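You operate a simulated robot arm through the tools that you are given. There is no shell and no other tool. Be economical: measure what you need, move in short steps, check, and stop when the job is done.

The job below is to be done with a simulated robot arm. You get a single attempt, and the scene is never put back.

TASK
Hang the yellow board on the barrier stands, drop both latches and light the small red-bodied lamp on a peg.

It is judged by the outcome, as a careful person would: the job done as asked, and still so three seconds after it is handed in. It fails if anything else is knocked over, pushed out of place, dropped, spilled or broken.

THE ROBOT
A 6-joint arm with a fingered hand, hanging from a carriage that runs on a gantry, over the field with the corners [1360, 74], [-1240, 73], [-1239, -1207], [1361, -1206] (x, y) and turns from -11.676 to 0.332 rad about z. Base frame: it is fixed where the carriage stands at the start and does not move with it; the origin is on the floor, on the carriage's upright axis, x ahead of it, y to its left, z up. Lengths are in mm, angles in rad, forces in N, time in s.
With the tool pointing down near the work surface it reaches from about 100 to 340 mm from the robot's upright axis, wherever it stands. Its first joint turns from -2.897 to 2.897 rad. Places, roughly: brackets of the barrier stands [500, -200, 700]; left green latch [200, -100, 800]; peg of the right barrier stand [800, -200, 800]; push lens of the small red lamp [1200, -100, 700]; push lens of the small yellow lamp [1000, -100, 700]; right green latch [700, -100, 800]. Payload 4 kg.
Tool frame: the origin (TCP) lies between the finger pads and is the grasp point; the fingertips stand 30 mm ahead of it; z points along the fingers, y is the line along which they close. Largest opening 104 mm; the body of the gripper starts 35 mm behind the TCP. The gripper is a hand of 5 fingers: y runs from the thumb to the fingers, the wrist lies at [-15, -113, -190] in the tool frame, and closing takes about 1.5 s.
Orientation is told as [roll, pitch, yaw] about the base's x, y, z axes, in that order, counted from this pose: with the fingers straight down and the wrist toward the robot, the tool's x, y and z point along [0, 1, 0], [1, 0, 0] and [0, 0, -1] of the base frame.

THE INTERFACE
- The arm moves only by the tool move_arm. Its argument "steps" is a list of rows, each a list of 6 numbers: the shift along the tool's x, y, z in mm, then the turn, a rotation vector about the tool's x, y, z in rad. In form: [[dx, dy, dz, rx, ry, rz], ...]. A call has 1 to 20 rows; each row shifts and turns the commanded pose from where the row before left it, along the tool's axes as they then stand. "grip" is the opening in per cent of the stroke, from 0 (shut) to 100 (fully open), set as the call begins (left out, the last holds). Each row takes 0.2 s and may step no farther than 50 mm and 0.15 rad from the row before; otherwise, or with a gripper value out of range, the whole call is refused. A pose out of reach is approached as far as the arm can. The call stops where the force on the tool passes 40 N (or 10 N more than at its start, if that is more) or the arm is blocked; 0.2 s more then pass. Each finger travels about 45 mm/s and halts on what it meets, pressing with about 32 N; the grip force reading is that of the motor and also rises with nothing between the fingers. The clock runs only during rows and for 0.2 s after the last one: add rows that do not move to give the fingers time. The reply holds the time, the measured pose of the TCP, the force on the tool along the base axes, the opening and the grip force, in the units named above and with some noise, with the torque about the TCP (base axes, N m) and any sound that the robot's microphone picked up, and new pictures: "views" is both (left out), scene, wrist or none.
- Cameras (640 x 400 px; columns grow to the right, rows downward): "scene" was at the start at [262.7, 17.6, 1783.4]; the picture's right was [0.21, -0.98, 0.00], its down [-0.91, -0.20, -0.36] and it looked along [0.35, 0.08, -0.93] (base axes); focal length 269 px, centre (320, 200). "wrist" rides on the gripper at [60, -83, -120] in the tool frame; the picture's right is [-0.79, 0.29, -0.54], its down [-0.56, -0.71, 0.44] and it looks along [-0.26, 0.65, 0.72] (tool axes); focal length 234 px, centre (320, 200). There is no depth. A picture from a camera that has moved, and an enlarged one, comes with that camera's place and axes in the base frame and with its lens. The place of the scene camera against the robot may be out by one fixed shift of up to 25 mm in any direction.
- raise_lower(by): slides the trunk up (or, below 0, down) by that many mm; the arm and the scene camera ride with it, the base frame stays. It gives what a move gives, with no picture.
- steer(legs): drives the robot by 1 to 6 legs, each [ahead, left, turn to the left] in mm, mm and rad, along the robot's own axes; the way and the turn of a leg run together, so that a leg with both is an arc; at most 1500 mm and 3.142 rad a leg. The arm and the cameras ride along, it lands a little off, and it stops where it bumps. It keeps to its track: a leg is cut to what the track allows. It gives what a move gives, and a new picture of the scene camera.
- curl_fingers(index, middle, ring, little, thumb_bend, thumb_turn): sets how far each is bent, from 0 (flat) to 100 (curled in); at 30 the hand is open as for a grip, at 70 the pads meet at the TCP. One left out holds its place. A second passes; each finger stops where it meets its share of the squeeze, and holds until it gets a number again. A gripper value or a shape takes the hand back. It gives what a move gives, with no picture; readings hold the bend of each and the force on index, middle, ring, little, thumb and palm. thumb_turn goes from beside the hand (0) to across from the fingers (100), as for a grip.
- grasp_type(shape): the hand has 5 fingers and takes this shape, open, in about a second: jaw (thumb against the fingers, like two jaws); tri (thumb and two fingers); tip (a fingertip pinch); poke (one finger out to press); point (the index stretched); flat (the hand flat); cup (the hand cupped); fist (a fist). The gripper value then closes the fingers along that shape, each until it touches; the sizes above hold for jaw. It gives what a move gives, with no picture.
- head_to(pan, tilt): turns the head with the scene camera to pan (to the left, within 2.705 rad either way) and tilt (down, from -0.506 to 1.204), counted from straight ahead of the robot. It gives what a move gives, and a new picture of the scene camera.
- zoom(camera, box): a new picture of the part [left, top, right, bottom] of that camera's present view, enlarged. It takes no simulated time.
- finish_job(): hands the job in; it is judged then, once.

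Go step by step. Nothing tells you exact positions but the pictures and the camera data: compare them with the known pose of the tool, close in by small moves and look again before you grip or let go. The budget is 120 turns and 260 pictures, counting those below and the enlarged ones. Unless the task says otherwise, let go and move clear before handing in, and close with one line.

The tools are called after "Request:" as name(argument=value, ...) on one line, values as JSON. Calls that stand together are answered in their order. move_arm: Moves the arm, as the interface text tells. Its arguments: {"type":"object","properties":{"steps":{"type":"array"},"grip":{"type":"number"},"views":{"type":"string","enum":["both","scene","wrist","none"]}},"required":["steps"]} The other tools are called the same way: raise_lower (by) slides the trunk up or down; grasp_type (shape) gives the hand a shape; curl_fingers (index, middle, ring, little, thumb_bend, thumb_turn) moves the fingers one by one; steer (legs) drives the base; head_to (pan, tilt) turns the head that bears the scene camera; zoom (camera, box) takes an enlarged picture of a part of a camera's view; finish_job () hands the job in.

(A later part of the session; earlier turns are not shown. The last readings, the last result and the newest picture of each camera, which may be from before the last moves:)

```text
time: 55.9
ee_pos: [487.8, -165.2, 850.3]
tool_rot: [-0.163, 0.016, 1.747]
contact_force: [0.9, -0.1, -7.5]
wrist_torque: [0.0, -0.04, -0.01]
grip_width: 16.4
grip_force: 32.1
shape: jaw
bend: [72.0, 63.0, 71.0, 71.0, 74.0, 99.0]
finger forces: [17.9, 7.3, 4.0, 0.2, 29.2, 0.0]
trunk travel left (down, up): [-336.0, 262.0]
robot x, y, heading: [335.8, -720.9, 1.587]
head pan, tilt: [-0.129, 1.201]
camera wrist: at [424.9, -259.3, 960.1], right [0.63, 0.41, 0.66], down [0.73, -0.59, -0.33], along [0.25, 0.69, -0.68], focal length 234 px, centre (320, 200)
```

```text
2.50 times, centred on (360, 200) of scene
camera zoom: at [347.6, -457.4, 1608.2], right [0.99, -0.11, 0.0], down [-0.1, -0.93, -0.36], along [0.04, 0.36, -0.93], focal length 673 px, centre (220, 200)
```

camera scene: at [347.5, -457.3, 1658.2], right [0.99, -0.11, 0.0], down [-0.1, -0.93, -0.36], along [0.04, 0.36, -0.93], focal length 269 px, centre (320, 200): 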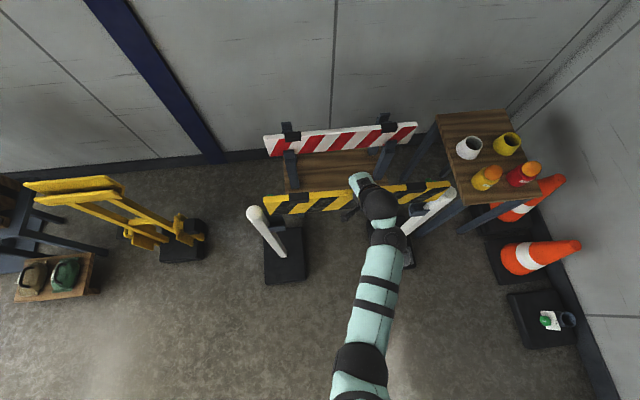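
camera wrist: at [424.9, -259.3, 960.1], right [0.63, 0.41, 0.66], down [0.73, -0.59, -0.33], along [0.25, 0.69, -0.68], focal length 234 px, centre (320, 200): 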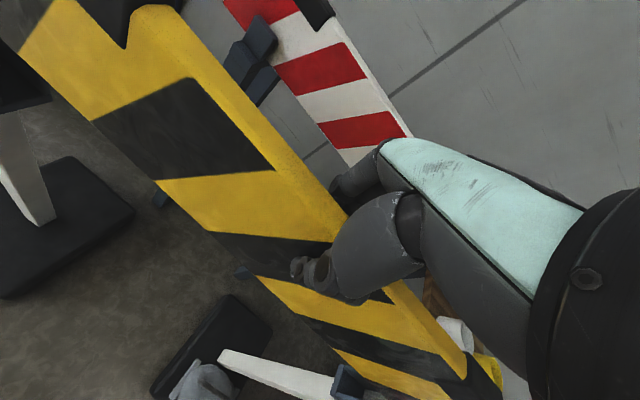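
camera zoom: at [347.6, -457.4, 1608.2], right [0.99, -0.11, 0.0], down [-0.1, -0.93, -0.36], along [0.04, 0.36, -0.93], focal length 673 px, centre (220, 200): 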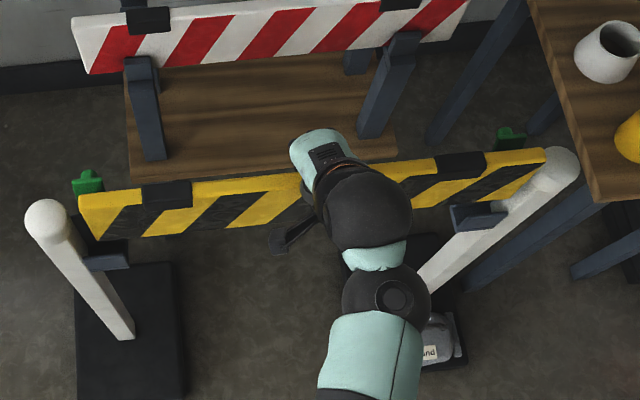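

Board is level and centred: front face y≈-175 against slot inner range -178…-150. Descending in small vertical trunk steps.

Request:
raise_lower(by=-25)

Request:
raise_lower(by=-15)

Request:
move_arm(steps=[[0, 0, 0, 0, 0, 0]], views="wrist")

Request:
zoom(camera="scene", box=[240, 120, 480, 280])

```text
time: 56.6
ee_pos: [487.1, -164.8, 825.7]
tool_rot: [-0.162, 0.015, 1.746]
contact_force: [-0.1, 0.0, -7.4]
wrist_torque: [0.0, -0.05, 0.03]
grip_width: 16.5
grip_force: 32.0
shape: jaw
bend: [72.0, 63.0, 71.0, 71.0, 74.0, 99.0]
finger forces: [18.0, 7.4, 4.0, 0.0, 29.2, 0.1]
trunk travel left (down, up): [-311.0, 287.0]
robot x, y, heading: [339.1, -720.4, 1.585]
head pan, tilt: [-0.129, 1.201]
```

```text
time: 57.2
ee_pos: [487.4, -166.3, 809.8]
tool_rot: [-0.162, 0.016, 1.746]
contact_force: [0.3, 0.3, -7.1]
wrist_torque: [0.02, -0.04, -0.04]
grip_width: 16.6
grip_force: 31.5
shape: jaw
bend: [72.0, 63.0, 71.0, 71.0, 74.0, 99.0]
finger forces: [18.0, 7.3, 3.9, 0.2, 29.2, 0.1]
trunk travel left (down, up): [-296.0, 302.0]
robot x, y, heading: [336.8, -718.4, 1.588]
head pan, tilt: [-0.129, 1.201]
```

```text
time: 57.6
ee_pos: [486.6, -165.4, 809.4]
tool_rot: [-0.162, 0.015, 1.746]
contact_force: [0.2, 1.0, -7.9]
wrist_torque: [0.0, 0.01, -0.02]
grip_width: 16.6
grip_force: 32.4
shape: jaw
bend: [72.0, 63.0, 71.0, 71.0, 74.0, 99.0]
finger forces: [18.0, 7.4, 3.9, 0.1, 29.3, 0.1]
trunk travel left (down, up): [-296.0, 302.0]
robot x, y, heading: [336.1, -717.8, 1.588]
head pan, tilt: [-0.129, 1.201]
camera wrist: at [424.9, -259.3, 920.1], right [0.63, 0.41, 0.66], down [0.73, -0.59, -0.33], along [0.25, 0.69, -0.68], focal length 234 px, centre (320, 200)
```

wrist: 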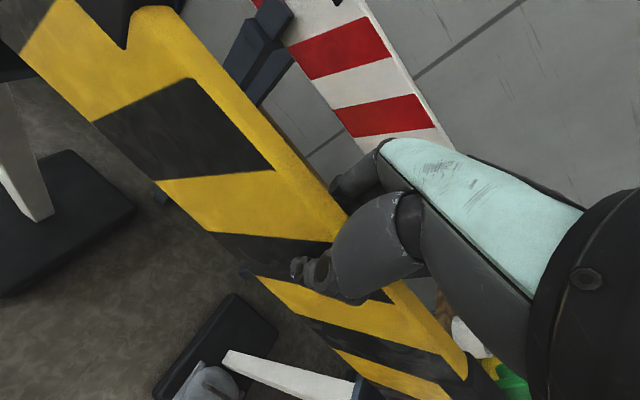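

```text
2.50 times, centred on (360, 200) of scene
camera zoom: at [347.6, -457.4, 1568.2], right [0.99, -0.11, 0.0], down [-0.1, -0.93, -0.36], along [0.04, 0.36, -0.93], focal length 673 px, centre (220, 200)
```

zoom: 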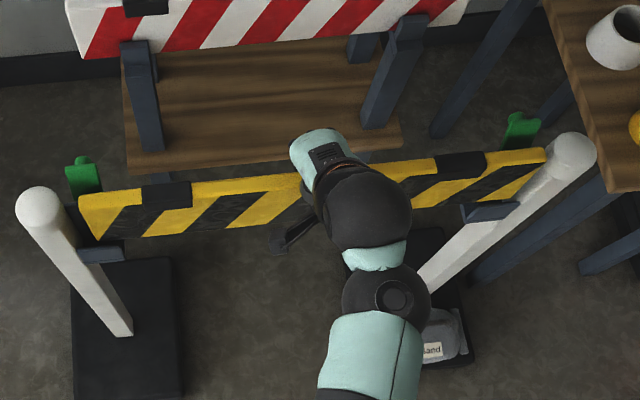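

Request:
raise_lower(by=-25)

Request:
raise_lower(by=-15)

Request:
zoom(camera="scene", box=[240, 160, 340, 260])

Request:
zoom(camera="scene", box=[390, 140, 490, 240])

```text
time: 58.4
ee_pos: [486.1, -166.1, 785.0]
tool_rot: [-0.162, 0.015, 1.745]
contact_force: [0.4, 0.0, -7.7]
wrist_torque: [0.02, 0.04, 0.02]
grip_width: 16.6
grip_force: 32.0
shape: jaw
bend: [72.0, 63.0, 71.0, 71.0, 74.0, 99.0]
finger forces: [18.1, 7.4, 3.9, 0.1, 29.3, 0.1]
trunk travel left (down, up): [-271.0, 327.0]
robot x, y, heading: [337.8, -717.6, 1.591]
head pan, tilt: [-0.129, 1.201]
```

```text
time: 59.0
ee_pos: [486.4, -165.5, 769.8]
tool_rot: [-0.163, 0.015, 1.746]
contact_force: [0.1, 0.4, -7.1]
wrist_torque: [0.03, 0.0, 0.04]
grip_width: 16.4
grip_force: 32.3
shape: jaw
bend: [72.0, 63.0, 71.0, 71.0, 74.0, 99.0]
finger forces: [17.9, 7.4, 4.1, 0.1, 29.1, 0.1]
trunk travel left (down, up): [-256.0, 342.0]
robot x, y, heading: [333.3, -718.9, 1.589]
head pan, tilt: [-0.129, 1.201]
```

```text
4.00 times, centred on (290, 210) of scene
camera zoom: at [347.6, -457.3, 1528.2], right [0.99, -0.11, 0.0], down [-0.1, -0.93, -0.36], along [0.04, 0.36, -0.93], focal length 1077 px, centre (440, 160)
```

zoom: 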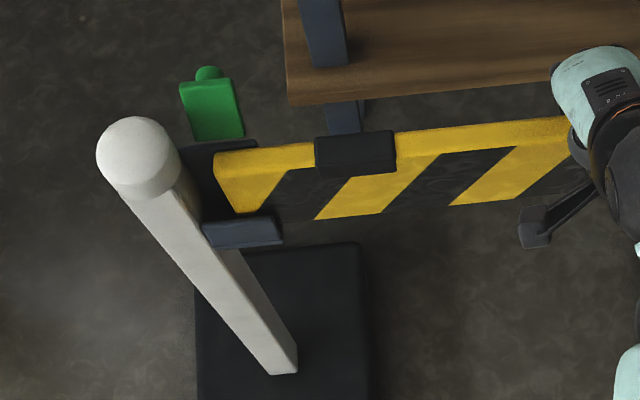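

```text
4.00 times, centred on (440, 190) of scene
camera zoom: at [347.6, -457.3, 1528.2], right [0.99, -0.11, 0.0], down [-0.1, -0.93, -0.36], along [0.04, 0.36, -0.93], focal length 1077 px, centre (-160, 240)
```

zoom: 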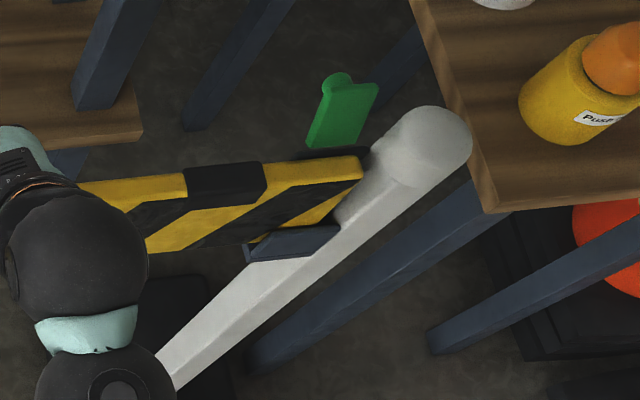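

The board is entering both slots cleanly. Continuing down.

Request:
raise_lower(by=-15)

Request:
raise_lower(by=-12)

```text
time: 59.6
ee_pos: [488.6, -163.6, 758.1]
tool_rot: [-0.165, 0.011, 1.746]
contact_force: [-4.3, -11.0, 22.4]
wrist_torque: [-0.37, 0.04, -0.04]
grip_width: 17.3
grip_force: 32.1
shape: jaw
bend: [73.0, 63.0, 71.0, 71.0, 74.0, 99.0]
finger forces: [17.1, 6.8, 3.4, 0.0, 38.6, 0.1]
trunk travel left (down, up): [-241.0, 357.0]
robot x, y, heading: [338.4, -722.1, 1.588]
head pan, tilt: [-0.129, 1.201]
```

```text
time: 60.0
ee_pos: [488.1, -161.6, 757.9]
tool_rot: [-0.166, 0.006, 1.745]
contact_force: [-4.5, -12.3, 18.7]
wrist_torque: [-0.53, 0.08, -0.07]
grip_width: 19.3
grip_force: 31.9
shape: jaw
bend: [73.0, 64.0, 71.0, 71.0, 74.0, 99.0]
finger forces: [15.8, 5.9, 3.0, 0.0, 37.6, 0.0]
trunk travel left (down, up): [-238.0, 360.0]
robot x, y, heading: [338.5, -718.1, 1.588]
head pan, tilt: [-0.129, 1.201]
stopped: the force on the tool passed its limit at 48 N (the readings are from after the stop); the commanded pose is now the measured one
```

Request:
raise_lower(by=10)

Request:
move_arm(steps=[[0, 0, 0, 0, 0, 0]])

Request:
zoom(camera="scene", box=[240, 170, 340, 270])

Request:
zoom(camera="scene", box=[390, 140, 490, 240])

Request:
zoom(camera="wrist", box=[300, 280, 500, 400])

```text
time: 60.5
ee_pos: [486.5, -161.9, 765.5]
tool_rot: [-0.164, 0.01, 1.745]
contact_force: [-0.3, -0.6, -7.6]
wrist_torque: [0.01, -0.01, 0.06]
grip_width: 17.0
grip_force: 31.8
shape: jaw
bend: [73.0, 63.0, 68.0, 71.0, 74.0, 99.0]
finger forces: [17.6, 7.2, 4.7, 0.0, 29.7, 0.1]
trunk travel left (down, up): [-248.0, 350.0]
robot x, y, heading: [334.7, -716.5, 1.584]
head pan, tilt: [-0.129, 1.201]
```

```text
time: 61.0
ee_pos: [487.6, -161.8, 766.9]
tool_rot: [-0.165, 0.009, 1.745]
contact_force: [0.2, -1.2, -7.7]
wrist_torque: [0.0, -0.01, 0.06]
grip_width: 17.1
grip_force: 31.6
shape: jaw
bend: [73.0, 63.0, 68.0, 71.0, 74.0, 99.0]
finger forces: [17.5, 7.2, 4.9, 0.0, 29.6, 0.0]
trunk travel left (down, up): [-248.0, 350.0]
robot x, y, heading: [337.3, -722.5, 1.586]
head pan, tilt: [-0.129, 1.201]
camera scene: at [347.5, -457.6, 1520.4], right [0.99, -0.11, 0.0], down [-0.1, -0.93, -0.36], along [0.04, 0.36, -0.93], focal length 269 px, centre (320, 200)
camera wrist: at [425.3, -257.9, 875.3], right [0.63, 0.41, 0.66], down [0.74, -0.59, -0.33], along [0.26, 0.7, -0.67], focal length 234 px, centre (320, 200)
```

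scene: 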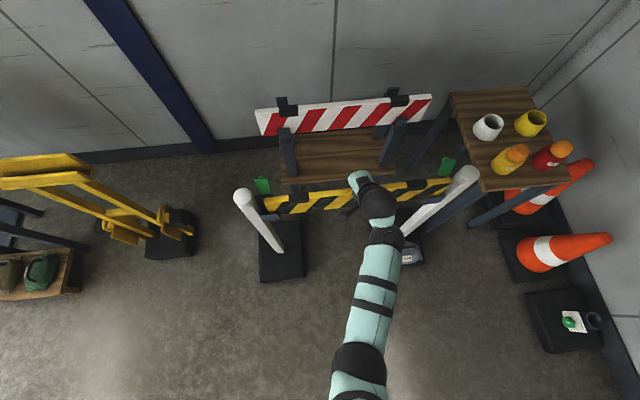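
wrist: 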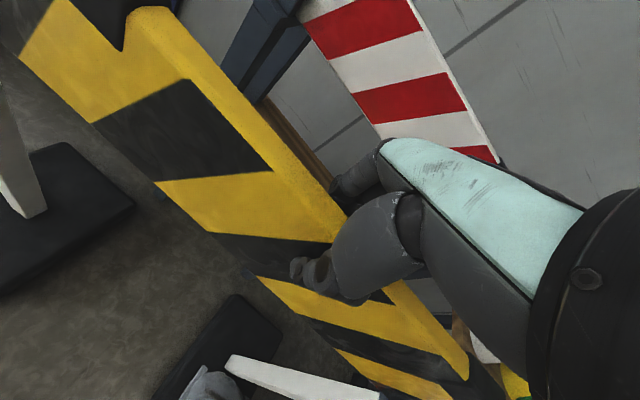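

```text
4.00 times, centred on (290, 220) of scene
camera zoom: at [347.5, -457.6, 1520.4], right [0.99, -0.11, 0.0], down [-0.1, -0.93, -0.36], along [0.04, 0.36, -0.93], focal length 1077 px, centre (440, 120)
```

zoom: 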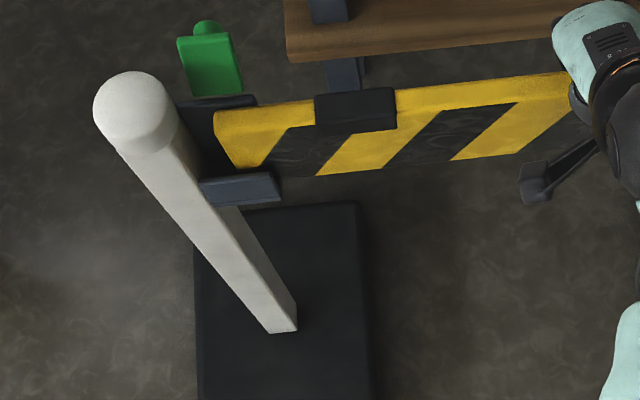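

```text
4.00 times, centred on (440, 190) of scene
camera zoom: at [347.5, -457.6, 1520.4], right [0.99, -0.11, 0.0], down [-0.1, -0.93, -0.36], along [0.04, 0.36, -0.93], focal length 1077 px, centre (-160, 240)
```

zoom: 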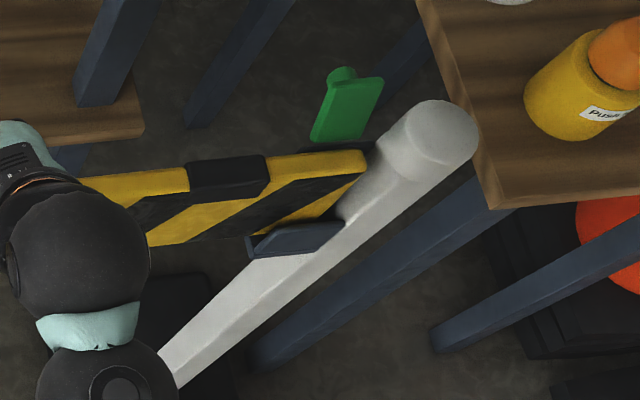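

```text
3.20 times, centred on (400, 340) of wrist
camera zoom: at [425.3, -257.9, 875.3], right [0.63, 0.41, 0.66], down [0.74, -0.59, -0.33], along [0.26, 0.7, -0.67], focal length 749 px, centre (64, -248)
```

zoom: 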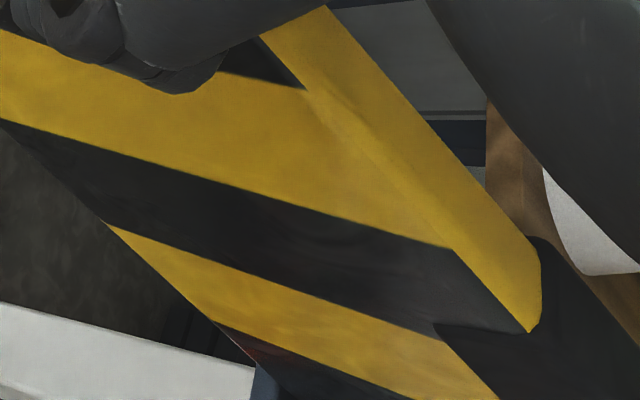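

Re-measuring the board's bottom edge gives ≈104 mm below the TCP, so the contact at TCP≈758 was the slot floor. I'll lower back to just touching and release.

Request:
raise_lower(by=-8)

Request:
curl_fingers(index=55, middle=50, ring=50, little=50, thumb_bend=58, thumb_turn=100)

Request:
curl_fingers(index=42, middle=42, ring=42, little=42, thumb_bend=46)

Request:
move_arm(steps=[[0, 0, 0, 0, 0, 0]])

Request:
zoom(camera="scene", box=[230, 150, 480, 270])

```text
time: 61.5
ee_pos: [487.6, -162.4, 759.0]
tool_rot: [-0.169, 0.007, 1.745]
contact_force: [-0.8, -3.4, -0.7]
wrist_torque: [-0.06, 0.02, 0.02]
grip_width: 17.0
grip_force: 31.9
shape: jaw
bend: [73.0, 63.0, 68.0, 71.0, 74.0, 99.0]
finger forces: [17.3, 6.9, 4.3, 0.0, 31.5, 0.0]
trunk travel left (down, up): [-240.0, 358.0]
robot x, y, heading: [339.8, -719.1, 1.587]
head pan, tilt: [-0.129, 1.201]
```

```text
time: 62.5
ee_pos: [488.3, -162.1, 759.2]
tool_rot: [-0.167, 0.007, 1.745]
contact_force: [0.4, -0.1, -0.6]
wrist_torque: [-0.06, 0.0, 0.0]
grip_width: 35.6
grip_force: 0.1
shape: fingers
bend: [55.0, 50.0, 50.0, 50.0, 57.0, 100.0]
finger forces: [0.0, 0.0, 0.1, 0.0, 0.0, 0.1]
trunk travel left (down, up): [-240.0, 358.0]
robot x, y, heading: [334.7, -719.1, 1.587]
head pan, tilt: [-0.129, 1.201]
```

```text
time: 63.5
ee_pos: [488.6, -161.8, 759.3]
tool_rot: [-0.167, 0.007, 1.744]
contact_force: [0.2, -0.1, 1.0]
wrist_torque: [0.0, 0.0, -0.03]
grip_width: 67.3
grip_force: 0.0
shape: fingers
bend: [42.0, 42.0, 42.0, 42.0, 46.0, 100.0]
finger forces: [0.0, 0.0, 0.0, 0.0, 0.0, 0.1]
trunk travel left (down, up): [-240.0, 358.0]
robot x, y, heading: [337.1, -719.9, 1.589]
head pan, tilt: [-0.129, 1.201]
```

```text
time: 63.9
ee_pos: [489.1, -161.2, 758.9]
tool_rot: [-0.166, 0.007, 1.745]
contact_force: [0.2, 0.2, -0.6]
wrist_torque: [0.0, 0.0, -0.02]
grip_width: 66.9
grip_force: 0.0
shape: fingers
bend: [42.0, 42.0, 42.0, 42.0, 46.0, 100.0]
finger forces: [0.1, 0.1, 0.0, 0.1, 0.0, 0.0]
trunk travel left (down, up): [-240.0, 358.0]
robot x, y, heading: [335.5, -719.7, 1.586]
head pan, tilt: [-0.129, 1.201]
camera scene: at [347.6, -457.2, 1512.6], right [0.99, -0.11, 0.0], down [-0.1, -0.93, -0.36], along [0.04, 0.36, -0.93], focal length 269 px, centre (320, 200)
camera wrist: at [425.5, -257.1, 867.8], right [0.63, 0.41, 0.66], down [0.74, -0.59, -0.33], along [0.26, 0.7, -0.67], focal length 234 px, centre (320, 200)
```

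scene: 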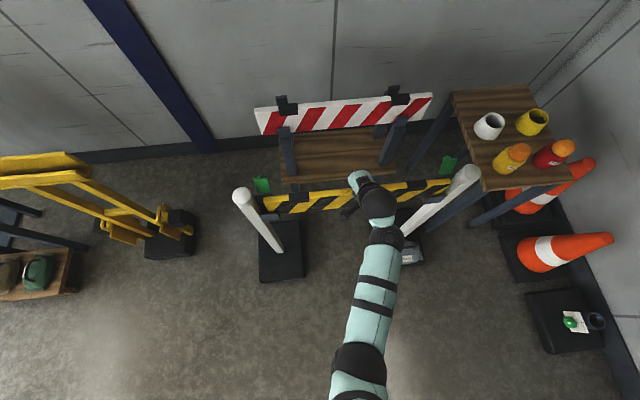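
wrist: 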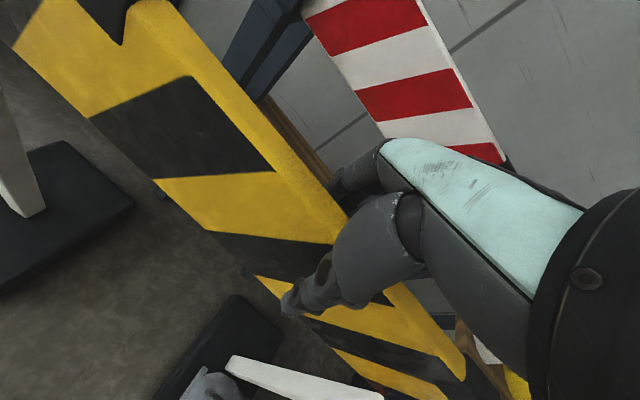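

```text
2.56 times, centred on (355, 210) of scene
camera zoom: at [347.6, -457.2, 1512.6], right [0.99, -0.11, 0.0], down [-0.1, -0.93, -0.36], along [0.04, 0.36, -0.93], focal length 690 px, centre (230, 174)
```

zoom: 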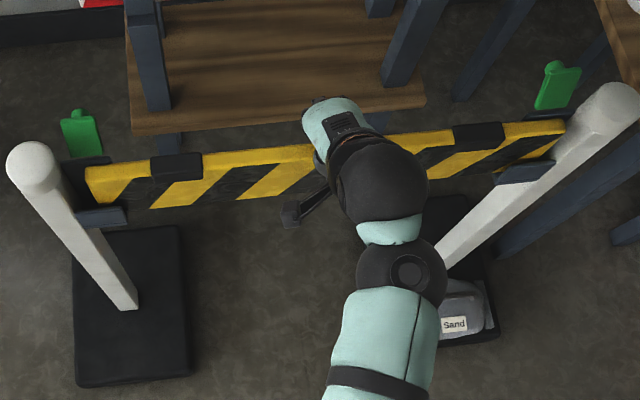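

The board is resting on its own. Lifting the hand clear vertically.

Request:
raise_lower(by=80)

Request:
raise_lower(by=150)

Request:
grasp_type(shape="poke")

Request:
move_arm(steps=[[0, 0, 0, -0.02, 0.09, 0], [0, 0, 0, 0, 0.08, 0.08], [0, 0, 0, 0, 0, 0.08], [0, 0, 0, 0, 0, 0]])

Request:
zoom(camera="wrist", box=[200, 100, 480, 380])

Request:
zoom(camera="scene", box=[230, 150, 480, 270])

```text
time: 65.1
ee_pos: [488.3, -162.4, 838.8]
tool_rot: [-0.165, 0.006, 1.743]
contact_force: [-0.5, 0.6, -0.3]
wrist_torque: [0.02, -0.01, 0.04]
grip_width: 67.5
grip_force: 0.1
shape: fingers
bend: [42.0, 42.0, 42.0, 42.0, 46.0, 100.0]
finger forces: [0.0, 0.0, 0.0, 0.0, 0.0, 0.1]
trunk travel left (down, up): [-320.0, 278.0]
robot x, y, heading: [338.6, -720.2, 1.584]
head pan, tilt: [-0.129, 1.201]
```

```text
time: 66.8
ee_pos: [488.1, -161.9, 988.3]
tool_rot: [-0.165, 0.007, 1.744]
contact_force: [0.5, 0.1, 0.0]
wrist_torque: [-0.03, -0.03, 0.02]
grip_width: 67.3
grip_force: 0.2
shape: fingers
bend: [42.0, 42.0, 42.0, 42.0, 46.0, 100.0]
finger forces: [0.0, 0.0, 0.0, 0.0, 0.0, 0.1]
trunk travel left (down, up): [-470.0, 128.0]
robot x, y, heading: [339.4, -720.8, 1.589]
head pan, tilt: [-0.129, 1.201]
```

```text
time: 67.7
ee_pos: [488.0, -162.2, 989.6]
tool_rot: [-0.166, 0.006, 1.745]
contact_force: [0.4, -0.1, -0.4]
wrist_torque: [-0.05, -0.02, 0.0]
grip_width: 0.1
grip_force: 0.1
shape: poke
bend: [70.0, 70.0, 99.0, 99.0, 100.0, 100.0]
finger forces: [0.0, 0.1, 0.0, 0.1, 0.0, 0.0]
trunk travel left (down, up): [-470.0, 128.0]
robot x, y, heading: [336.5, -718.9, 1.586]
head pan, tilt: [-0.129, 1.201]
```

```text
time: 68.7
ee_pos: [488.4, -161.6, 988.3]
tool_rot: [0.007, -0.016, 1.586]
contact_force: [-0.6, 0.4, -0.4]
wrist_torque: [0.02, 0.04, 0.0]
grip_width: 0.0
grip_force: 0.2
shape: poke
bend: [70.0, 70.0, 99.0, 99.0, 100.0, 100.0]
finger forces: [0.0, 0.0, 0.0, 0.0, 0.0, 0.0]
trunk travel left (down, up): [-470.0, 128.0]
robot x, y, heading: [331.7, -715.8, 1.586]
head pan, tilt: [-0.129, 1.201]
camera scene: at [347.5, -457.3, 1742.6], right [0.99, -0.11, 0.0], down [-0.1, -0.93, -0.36], along [0.04, 0.36, -0.93], focal length 269 px, centre (320, 200)
camera wrist: at [431.2, -248.3, 1107.9], right [0.79, 0.29, 0.54], down [0.57, -0.69, -0.45], along [0.24, 0.66, -0.71], focal length 234 px, centre (320, 200)
```

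scene: 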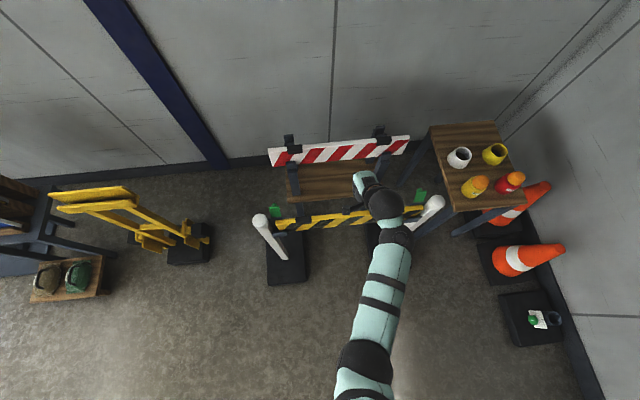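
wrist: 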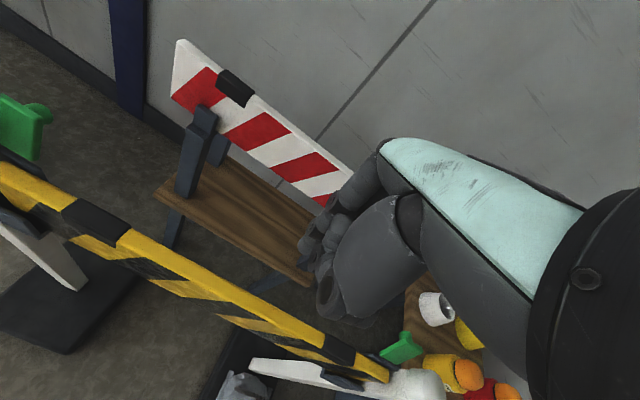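

```text
1.43 times, centred on (340, 240) of wrist
camera zoom: at [431.2, -248.3, 1107.9], right [0.79, 0.29, 0.54], down [0.57, -0.69, -0.45], along [0.24, 0.66, -0.71], focal length 334 px, centre (291, 143)
```

zoom: 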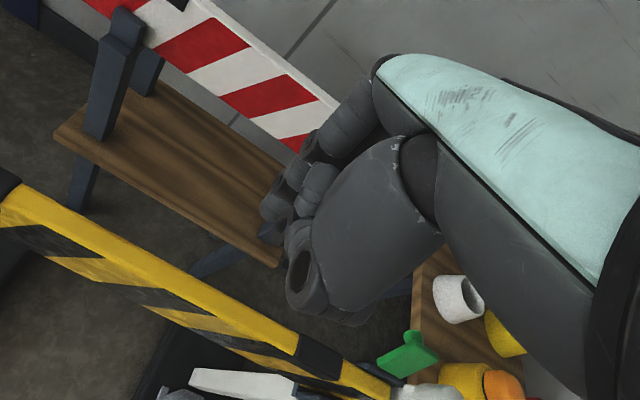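

```text
2.56 times, centred on (355, 210) of scene
camera zoom: at [347.5, -457.3, 1742.6], right [0.99, -0.11, 0.0], down [-0.1, -0.93, -0.36], along [0.04, 0.36, -0.93], focal length 690 px, centre (230, 174)
```

zoom: 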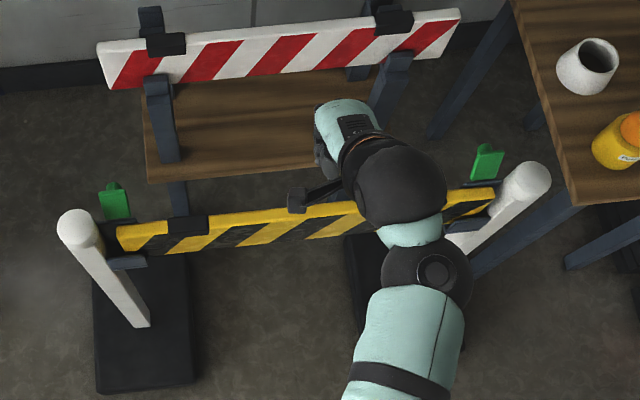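

The board hangs in both brackets. Next the latches: they lean back behind the board and must be pushed forward over it. I'll try the pointing finger and see where its tip is.

Request:
grasp_type(shape="point")

Request:
zoom(camera="wrist", box=[200, 100, 480, 380])

Request:
zoom(camera="scene", box=[320, 150, 440, 250])

Request:
zoom(camera="wrist", box=[0, 70, 140, 250])

Request:
zoom(camera="wrist", box=[300, 300, 460, 400])

```text
time: 69.6
ee_pos: [489.2, -161.9, 988.3]
tool_rot: [0.007, -0.016, 1.589]
contact_force: [-0.4, 0.3, -0.1]
wrist_torque: [0.01, -0.01, 0.0]
grip_width: 0.1
grip_force: 0.1
shape: point
bend: [20.0, 100.0, 100.0, 100.0, 98.0, 87.0]
finger forces: [0.1, 0.0, 0.1, 0.0, 0.1, 0.0]
trunk travel left (down, up): [-470.0, 128.0]
robot x, y, heading: [336.0, -718.6, 1.586]
head pan, tilt: [-0.129, 1.201]
```

```text
1.43 times, centred on (340, 240) of wrist
camera zoom: at [431.3, -248.2, 1108.0], right [0.79, 0.29, 0.54], down [0.57, -0.69, -0.45], along [0.24, 0.66, -0.71], focal length 334 px, centre (291, 143)
```

zoom: 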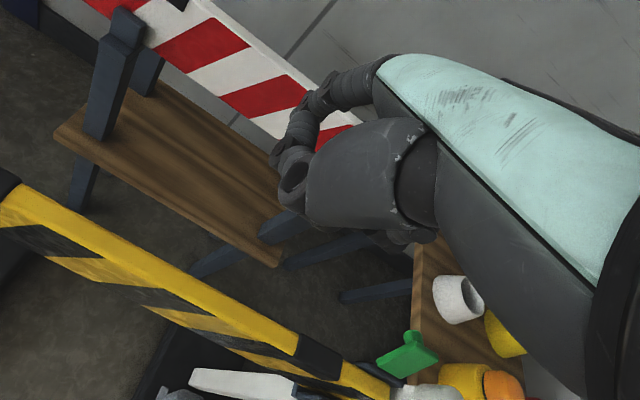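

```text
4.00 times, centred on (380, 200) of scene
camera zoom: at [347.6, -457.2, 1742.6], right [0.99, -0.11, 0.0], down [-0.1, -0.93, -0.36], along [0.04, 0.36, -0.93], focal length 1077 px, centre (80, 200)
```

zoom: 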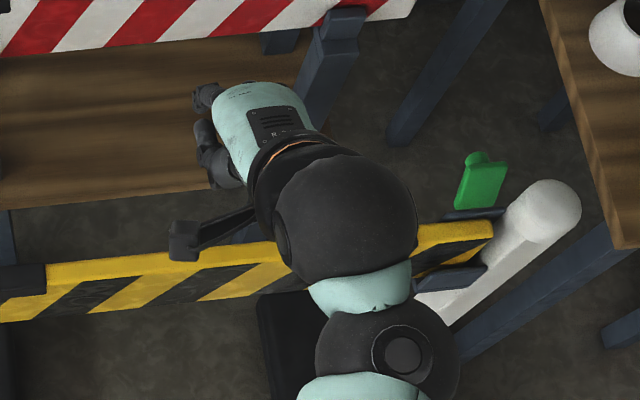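

```text
2.22 times, centred on (70, 160) of wrist
camera zoom: at [431.3, -248.2, 1108.0], right [0.79, 0.29, 0.54], down [0.57, -0.69, -0.45], along [0.24, 0.66, -0.71], focal length 520 px, centre (876, 289)
```

zoom: 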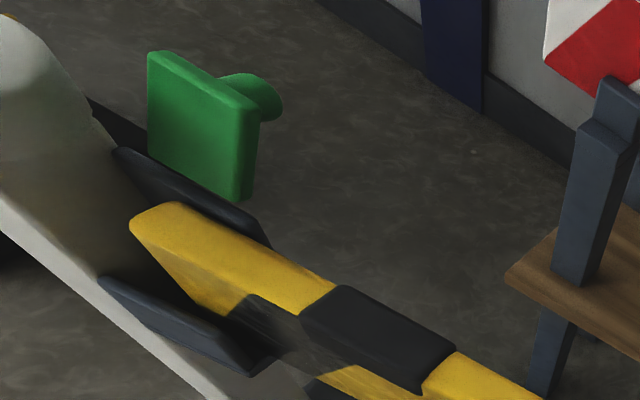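

```text
4.00 times, centred on (380, 350) of wrist
camera zoom: at [431.3, -248.2, 1108.0], right [0.79, 0.29, 0.54], down [0.57, -0.69, -0.45], along [0.24, 0.66, -0.71], focal length 937 px, centre (80, -400)
```

zoom: 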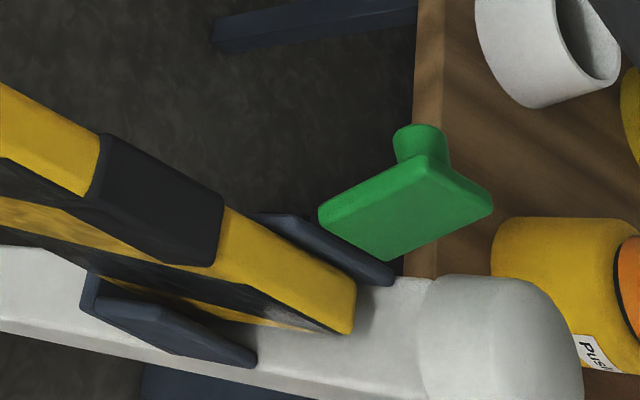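

The latch plates stand at y≈-144 to -128 with knobs behind. I'll use the open jaw, straddle the left latch with the fingers behind it, and pull toward −y so it tips over the board.

Request:
grasp_type(shape="jaw")

Request:
steer(legs=[[30, 245, 0]])

Request:
move_arm(steps=[[0, 0, 20, -0.007, 0.016, 0], [0, 0, 30, 0, 0, 0]], views="wrist")

Request:
zoom(camera="wrist", box=[160, 120, 480, 400])

```text
time: 70.5
ee_pos: [488.3, -161.7, 988.6]
tool_rot: [0.006, -0.016, 1.588]
contact_force: [0.4, 0.6, -0.9]
wrist_torque: [0.0, 0.0, 0.0]
grip_width: 103.7
grip_force: 0.0
shape: jaw
bend: [30.0, 30.0, 30.0, 30.0, 30.0, 97.0]
finger forces: [0.0, 0.0, 0.1, 0.0, 0.0, 0.0]
trunk travel left (down, up): [-470.0, 128.0]
robot x, y, heading: [336.5, -718.2, 1.588]
head pan, tilt: [-0.129, 1.201]
```

```text
time: 72.3
ee_pos: [244.0, -135.3, 988.9]
tool_rot: [0.006, -0.016, 1.585]
contact_force: [-0.7, -0.2, -0.3]
wrist_torque: [-0.01, -0.03, 0.0]
grip_width: 103.7
grip_force: 0.0
shape: jaw
bend: [30.0, 30.0, 30.0, 30.0, 30.0, 97.0]
finger forces: [0.0, 0.0, 0.0, 0.1, 0.0, 0.0]
trunk travel left (down, up): [-470.0, 128.0]
robot x, y, heading: [92.4, -691.0, 1.588]
head pan, tilt: [-0.129, 1.201]
camera scene: at [103.1, -431.1, 1742.6], right [0.99, -0.11, 0.0], down [-0.11, -0.93, -0.36], along [0.04, 0.36, -0.93], focal length 269 px, centre (320, 200)
```

scene: 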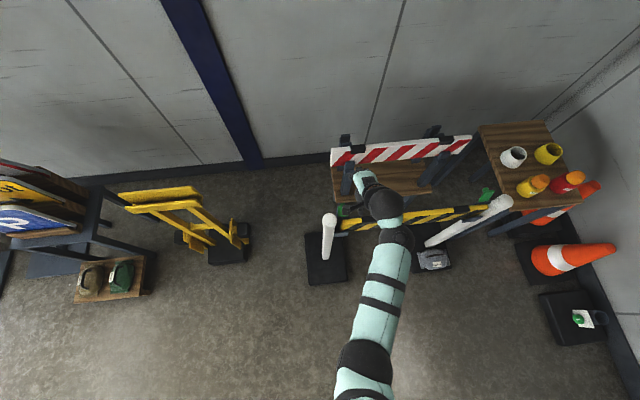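

```text
time: 73.0
ee_pos: [244.5, -136.3, 938.1]
tool_rot: [0.023, -0.023, 1.586]
contact_force: [0.0, -0.3, 0.1]
wrist_torque: [-0.03, -0.03, -0.02]
grip_width: 103.5
grip_force: 0.0
shape: jaw
bend: [30.0, 30.0, 30.0, 30.0, 30.0, 97.0]
finger forces: [0.0, 0.0, 0.0, 0.0, 0.0, 0.1]
trunk travel left (down, up): [-470.0, 128.0]
robot x, y, heading: [98.2, -693.2, 1.587]
head pan, tilt: [-0.129, 1.201]
camera wrist: at [189.1, -222.6, 1057.7], right [0.8, 0.29, 0.53], down [0.56, -0.69, -0.46], along [0.23, 0.67, -0.71], focal length 234 px, centre (320, 200)
```

wrist: 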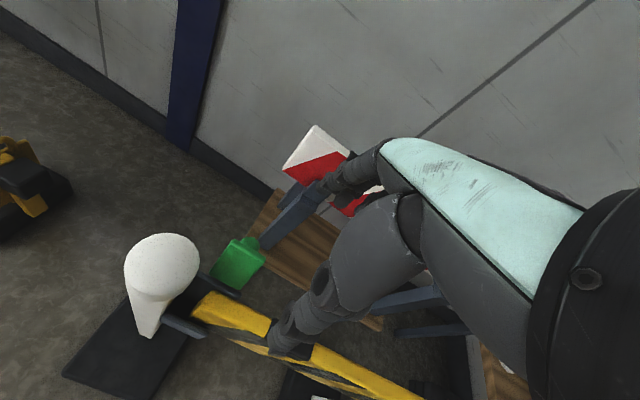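

```text
1.43 times, centred on (320, 260) of wrist
camera zoom: at [189.1, -222.6, 1057.7], right [0.8, 0.29, 0.53], down [0.56, -0.69, -0.46], along [0.23, 0.67, -0.71], focal length 334 px, centre (320, 114)
```

zoom: 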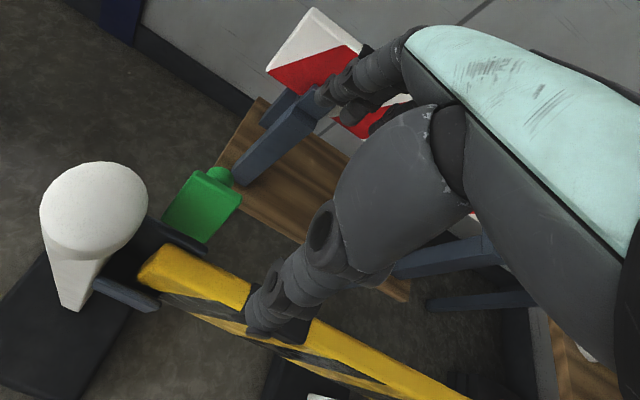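

Fingers are behind, the latch will sit inside the open jaw. Levelling the hand and descending to finger-tip height ≈ 815.

Request:
move_arm(steps=[[2, 0, 0, 0.023, -0.023, 0], [0, 0, 30, 0, 0, 0], [0, 0, 30, 0, 0, 0], [0, 0, 25, 0, 0, 0]], views="both")

Request:
zoom(camera="wrist", box=[160, 120, 480, 400])

Request:
zoom(camera="scene", box=[290, 150, 430, 290])

```text
time: 74.0
ee_pos: [243.1, -133.1, 852.5]
tool_rot: [-0.001, -0.001, 1.585]
contact_force: [-0.1, 0.2, -0.1]
wrist_torque: [-0.02, 0.01, 0.0]
grip_width: 103.9
grip_force: 0.1
shape: jaw
bend: [30.0, 30.0, 30.0, 30.0, 30.0, 97.0]
finger forces: [0.0, 0.1, 0.1, 0.0, 0.1, 0.0]
trunk travel left (down, up): [-470.0, 128.0]
robot x, y, heading: [89.3, -697.4, 1.59]
head pan, tilt: [-0.129, 1.201]
camera scene: at [103.1, -431.0, 1742.6], right [0.99, -0.11, 0.0], down [-0.11, -0.93, -0.36], along [0.04, 0.36, -0.93], focal length 269 px, centre (320, 200)
camera wrist: at [184.5, -218.5, 972.8], right [0.78, 0.3, 0.54], down [0.57, -0.7, -0.43], along [0.25, 0.65, -0.72], focal length 234 px, centre (320, 200)
```

scene: 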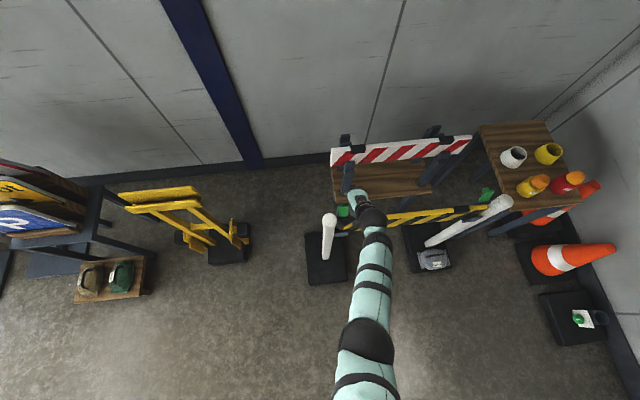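
wrist: 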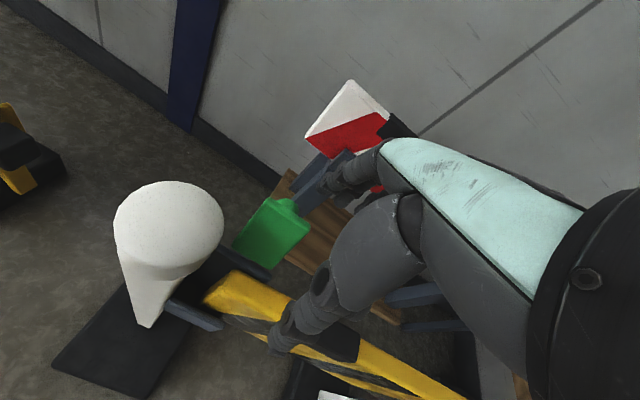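

```text
1.43 times, centred on (320, 260) of wrist
camera zoom: at [184.5, -218.5, 972.8], right [0.78, 0.3, 0.54], down [0.57, -0.7, -0.43], along [0.25, 0.65, -0.72], focal length 334 px, centre (320, 114)
```

zoom: 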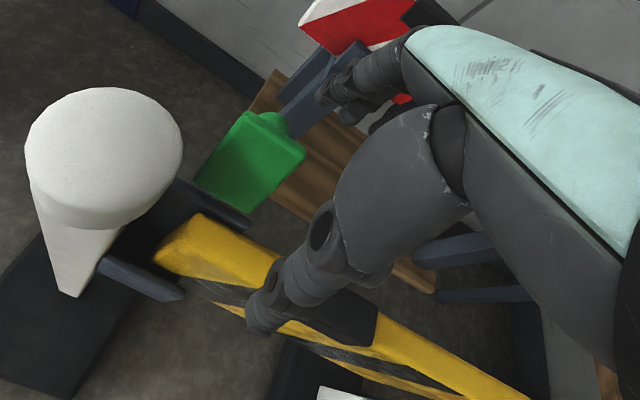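

```text
2.86 times, centred on (360, 220) of scene
camera zoom: at [103.1, -431.0, 1742.6], right [0.99, -0.11, 0.0], down [-0.11, -0.93, -0.36], along [0.04, 0.36, -0.93], focal length 770 px, centre (206, 143)
```

zoom: 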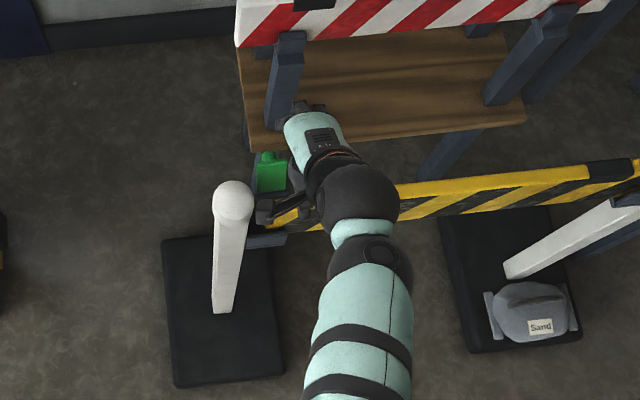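

Request:
move_arm(steps=[[17, 0, 0, 0, 0, 0], [0, 0, 12, 0, 0, 0], [0, -10, 0, 0, 0, 0], [0, -10, 0, 0, 0, 0]], views="both")

Request:
zoom(camera="wrist", box=[160, 120, 480, 400])

Request:
zoom(camera="scene", box=[290, 150, 430, 290])

```text
time: 75.0
ee_pos: [225.3, -152.8, 842.6]
tool_rot: [-0.002, -0.001, 1.586]
contact_force: [-0.2, 0.9, -0.3]
wrist_torque: [-0.03, -0.02, 0.01]
grip_width: 104.1
grip_force: 0.0
shape: jaw
bend: [30.0, 30.0, 30.0, 30.0, 30.0, 97.0]
finger forces: [0.1, 0.1, 0.0, 0.0, 0.1, 0.0]
trunk travel left (down, up): [-470.0, 128.0]
robot x, y, heading: [92.6, -689.7, 1.587]
head pan, tilt: [-0.129, 1.201]
camera scene: at [103.1, -431.0, 1742.6], right [0.99, -0.11, 0.0], down [-0.11, -0.93, -0.36], along [0.04, 0.36, -0.93], focal length 269 px, centre (320, 200)
camera wrist: at [167.2, -238.5, 962.6], right [0.78, 0.3, 0.54], down [0.57, -0.7, -0.43], along [0.25, 0.65, -0.72], focal length 234 px, centre (320, 200)
```

scene: 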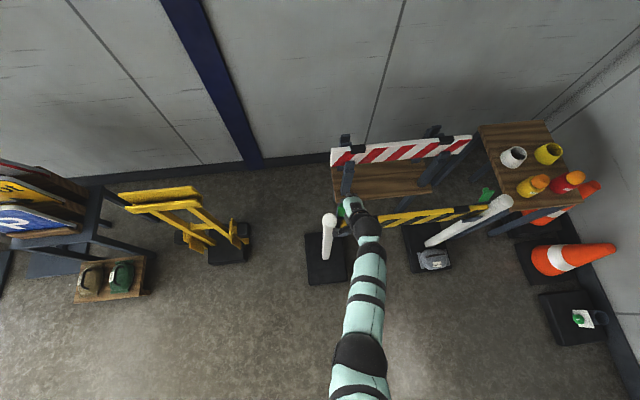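
wrist: 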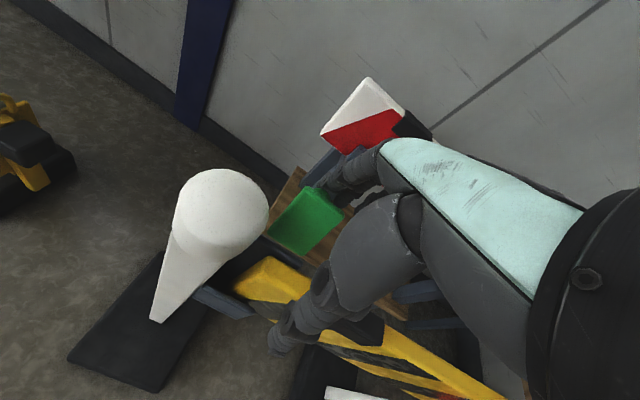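

```text
1.43 times, centred on (320, 260) of wrist
camera zoom: at [167.2, -238.5, 962.6], right [0.78, 0.3, 0.54], down [0.57, -0.7, -0.43], along [0.25, 0.65, -0.72], focal length 334 px, centre (320, 114)
```

zoom: 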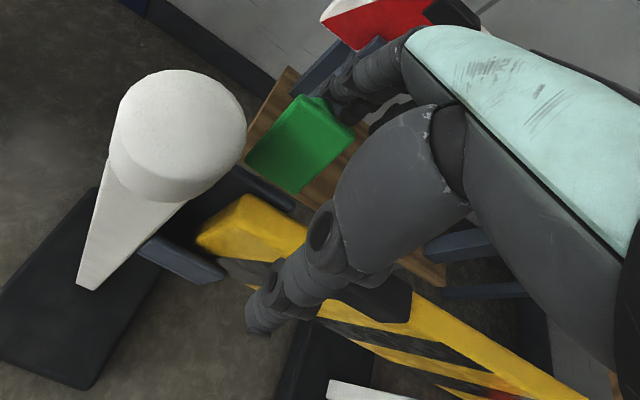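

```text
2.86 times, centred on (360, 220) of scene
camera zoom: at [103.1, -431.0, 1742.6], right [0.99, -0.11, 0.0], down [-0.11, -0.93, -0.36], along [0.04, 0.36, -0.93], focal length 770 px, centre (206, 143)
```

zoom: 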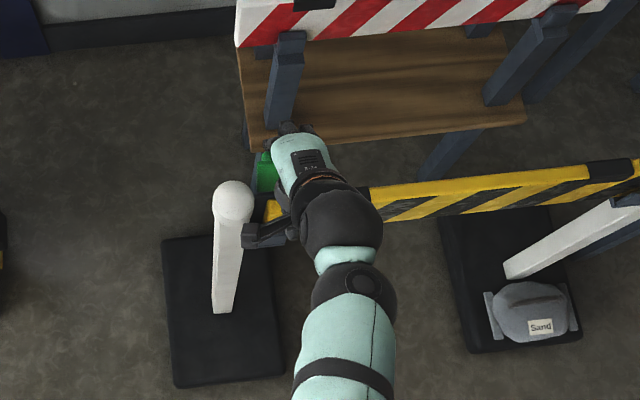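

The index and middle fingers are behind the latch's upper edge. Pulling toward −y.

Request:
move_arm(steps=[[0, -8, 0, 0, 0, 0], [0, -8, 0, 0, 0, 0], [0, -8, 0, 0, 0, 0], [0, -8, 0, 0, 0, 0], [0, -8, 0, 0, 0, 0]], views="wrist")

Request:
zoom(camera="wrist", box=[160, 120, 480, 400])

```text
time: 76.2
ee_pos: [226.5, -189.8, 845.5]
tool_rot: [-0.004, -0.006, 1.587]
contact_force: [2.3, 8.1, 17.9]
wrist_torque: [1.15, 0.22, -0.18]
grip_width: 104.0
grip_force: 0.1
shape: jaw
bend: [20.0, 30.0, 30.0, 30.0, 30.0, 97.0]
finger forces: [18.9, 0.0, 0.0, 0.1, 0.1, 0.0]
trunk travel left (down, up): [-470.0, 128.0]
robot x, y, heading: [91.8, -692.6, 1.592]
head pan, tilt: [-0.129, 1.201]
camera wrist: at [168.8, -274.8, 964.9], right [0.78, 0.3, 0.55], down [0.57, -0.69, -0.44], along [0.25, 0.66, -0.71], focal length 234 px, centre (320, 200)
```

wrist: 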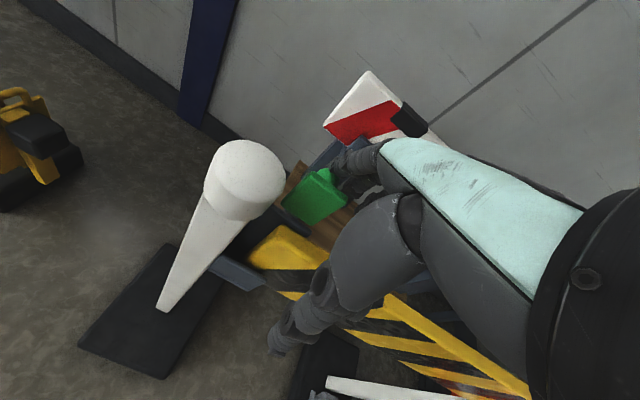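

```text
1.43 times, centred on (320, 260) of wrist
camera zoom: at [168.8, -274.8, 964.9], right [0.78, 0.3, 0.55], down [0.57, -0.69, -0.44], along [0.25, 0.66, -0.71], focal length 334 px, centre (320, 114)
```

zoom: 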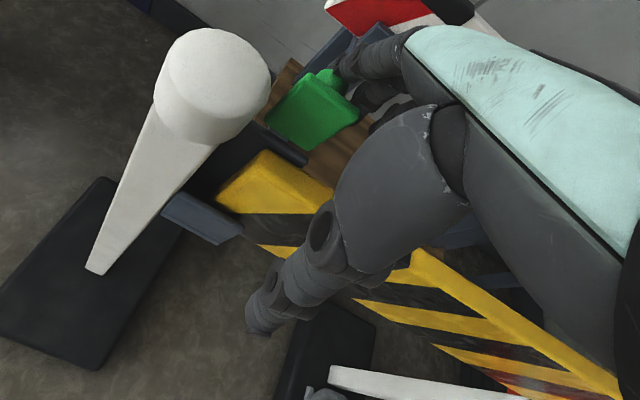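

The index met resistance (19 N) with an upward reaction, and the latch didn't turn. Backing off a little and looking closely at the latch mechanism.

Request:
move_arm(steps=[[0, 10, 0, 0, 0, 0], [0, 15, 0, 0, 0, 0], [0, 15, -10, 0, 0, 0], [0, 10, -30, 0, 0, 0], [0, 0, -40, 0, 0, 0], [0, 0, -40, 0, 0, 0]], views="wrist")

Request:
zoom(camera="wrist", box=[180, 200, 300, 300])

Request:
head_to(pan=-0.6, tilt=1.0)

```text
time: 77.5
ee_pos: [224.2, -147.1, 962.1]
tool_rot: [0.0, 0.001, 1.587]
contact_force: [0.0, -0.3, 0.2]
wrist_torque: [-0.01, 0.0, 0.0]
grip_width: 103.9
grip_force: 0.0
shape: jaw
bend: [30.0, 30.0, 30.0, 30.0, 30.0, 97.0]
finger forces: [0.1, 0.1, 0.0, 0.0, 0.1, 0.0]
trunk travel left (down, up): [-470.0, 128.0]
robot x, y, heading: [90.1, -689.7, 1.589]
head pan, tilt: [-0.129, 1.201]
camera wrist: at [166.1, -231.4, 1082.0], right [0.78, 0.3, 0.54], down [0.57, -0.7, -0.43], along [0.25, 0.65, -0.72], focal length 234 px, centre (320, 200)
```

wrist: 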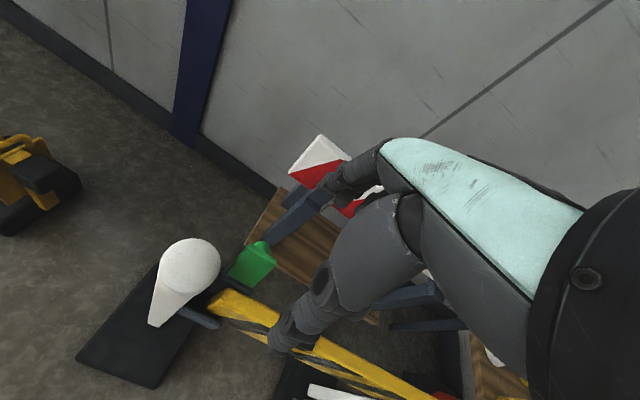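

```text
4.00 times, centred on (240, 250) of wrist
camera zoom: at [166.1, -231.4, 1082.0], right [0.78, 0.3, 0.54], down [0.57, -0.7, -0.43], along [0.25, 0.65, -0.72], focal length 937 px, centre (640, 0)
```

zoom: 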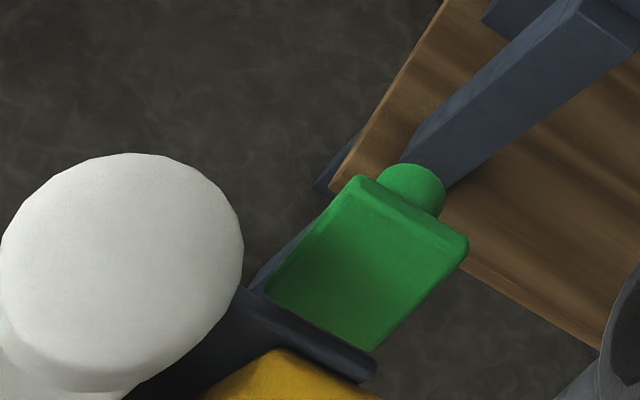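

```text
time: 78.5
ee_pos: [224.3, -146.7, 961.1]
tool_rot: [-0.002, 0.002, 1.588]
contact_force: [-0.4, 0.4, -0.1]
wrist_torque: [0.0, 0.0, 0.0]
grip_width: 104.1
grip_force: 0.1
shape: jaw
bend: [30.0, 30.0, 30.0, 30.0, 30.0, 97.0]
finger forces: [0.1, 0.0, 0.1, 0.0, 0.0, 0.1]
trunk travel left (down, up): [-470.0, 128.0]
robot x, y, heading: [93.0, -691.0, 1.588]
head pan, tilt: [-0.6, 1.0]
camera scene: at [135.2, -428.5, 1755.2], right [0.83, -0.55, 0.0], down [-0.46, -0.7, -0.54], along [0.3, 0.45, -0.84], focal length 269 px, centre (320, 200)
```

scene: 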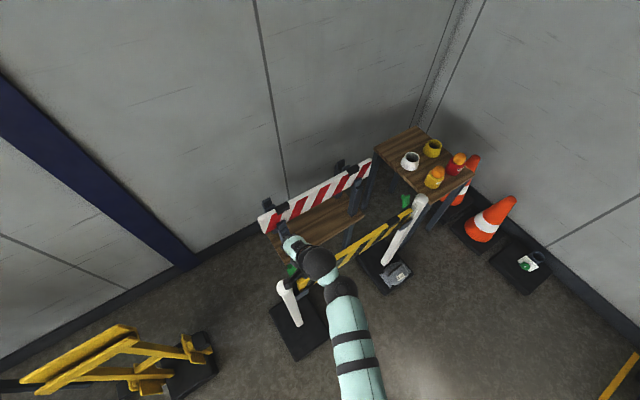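

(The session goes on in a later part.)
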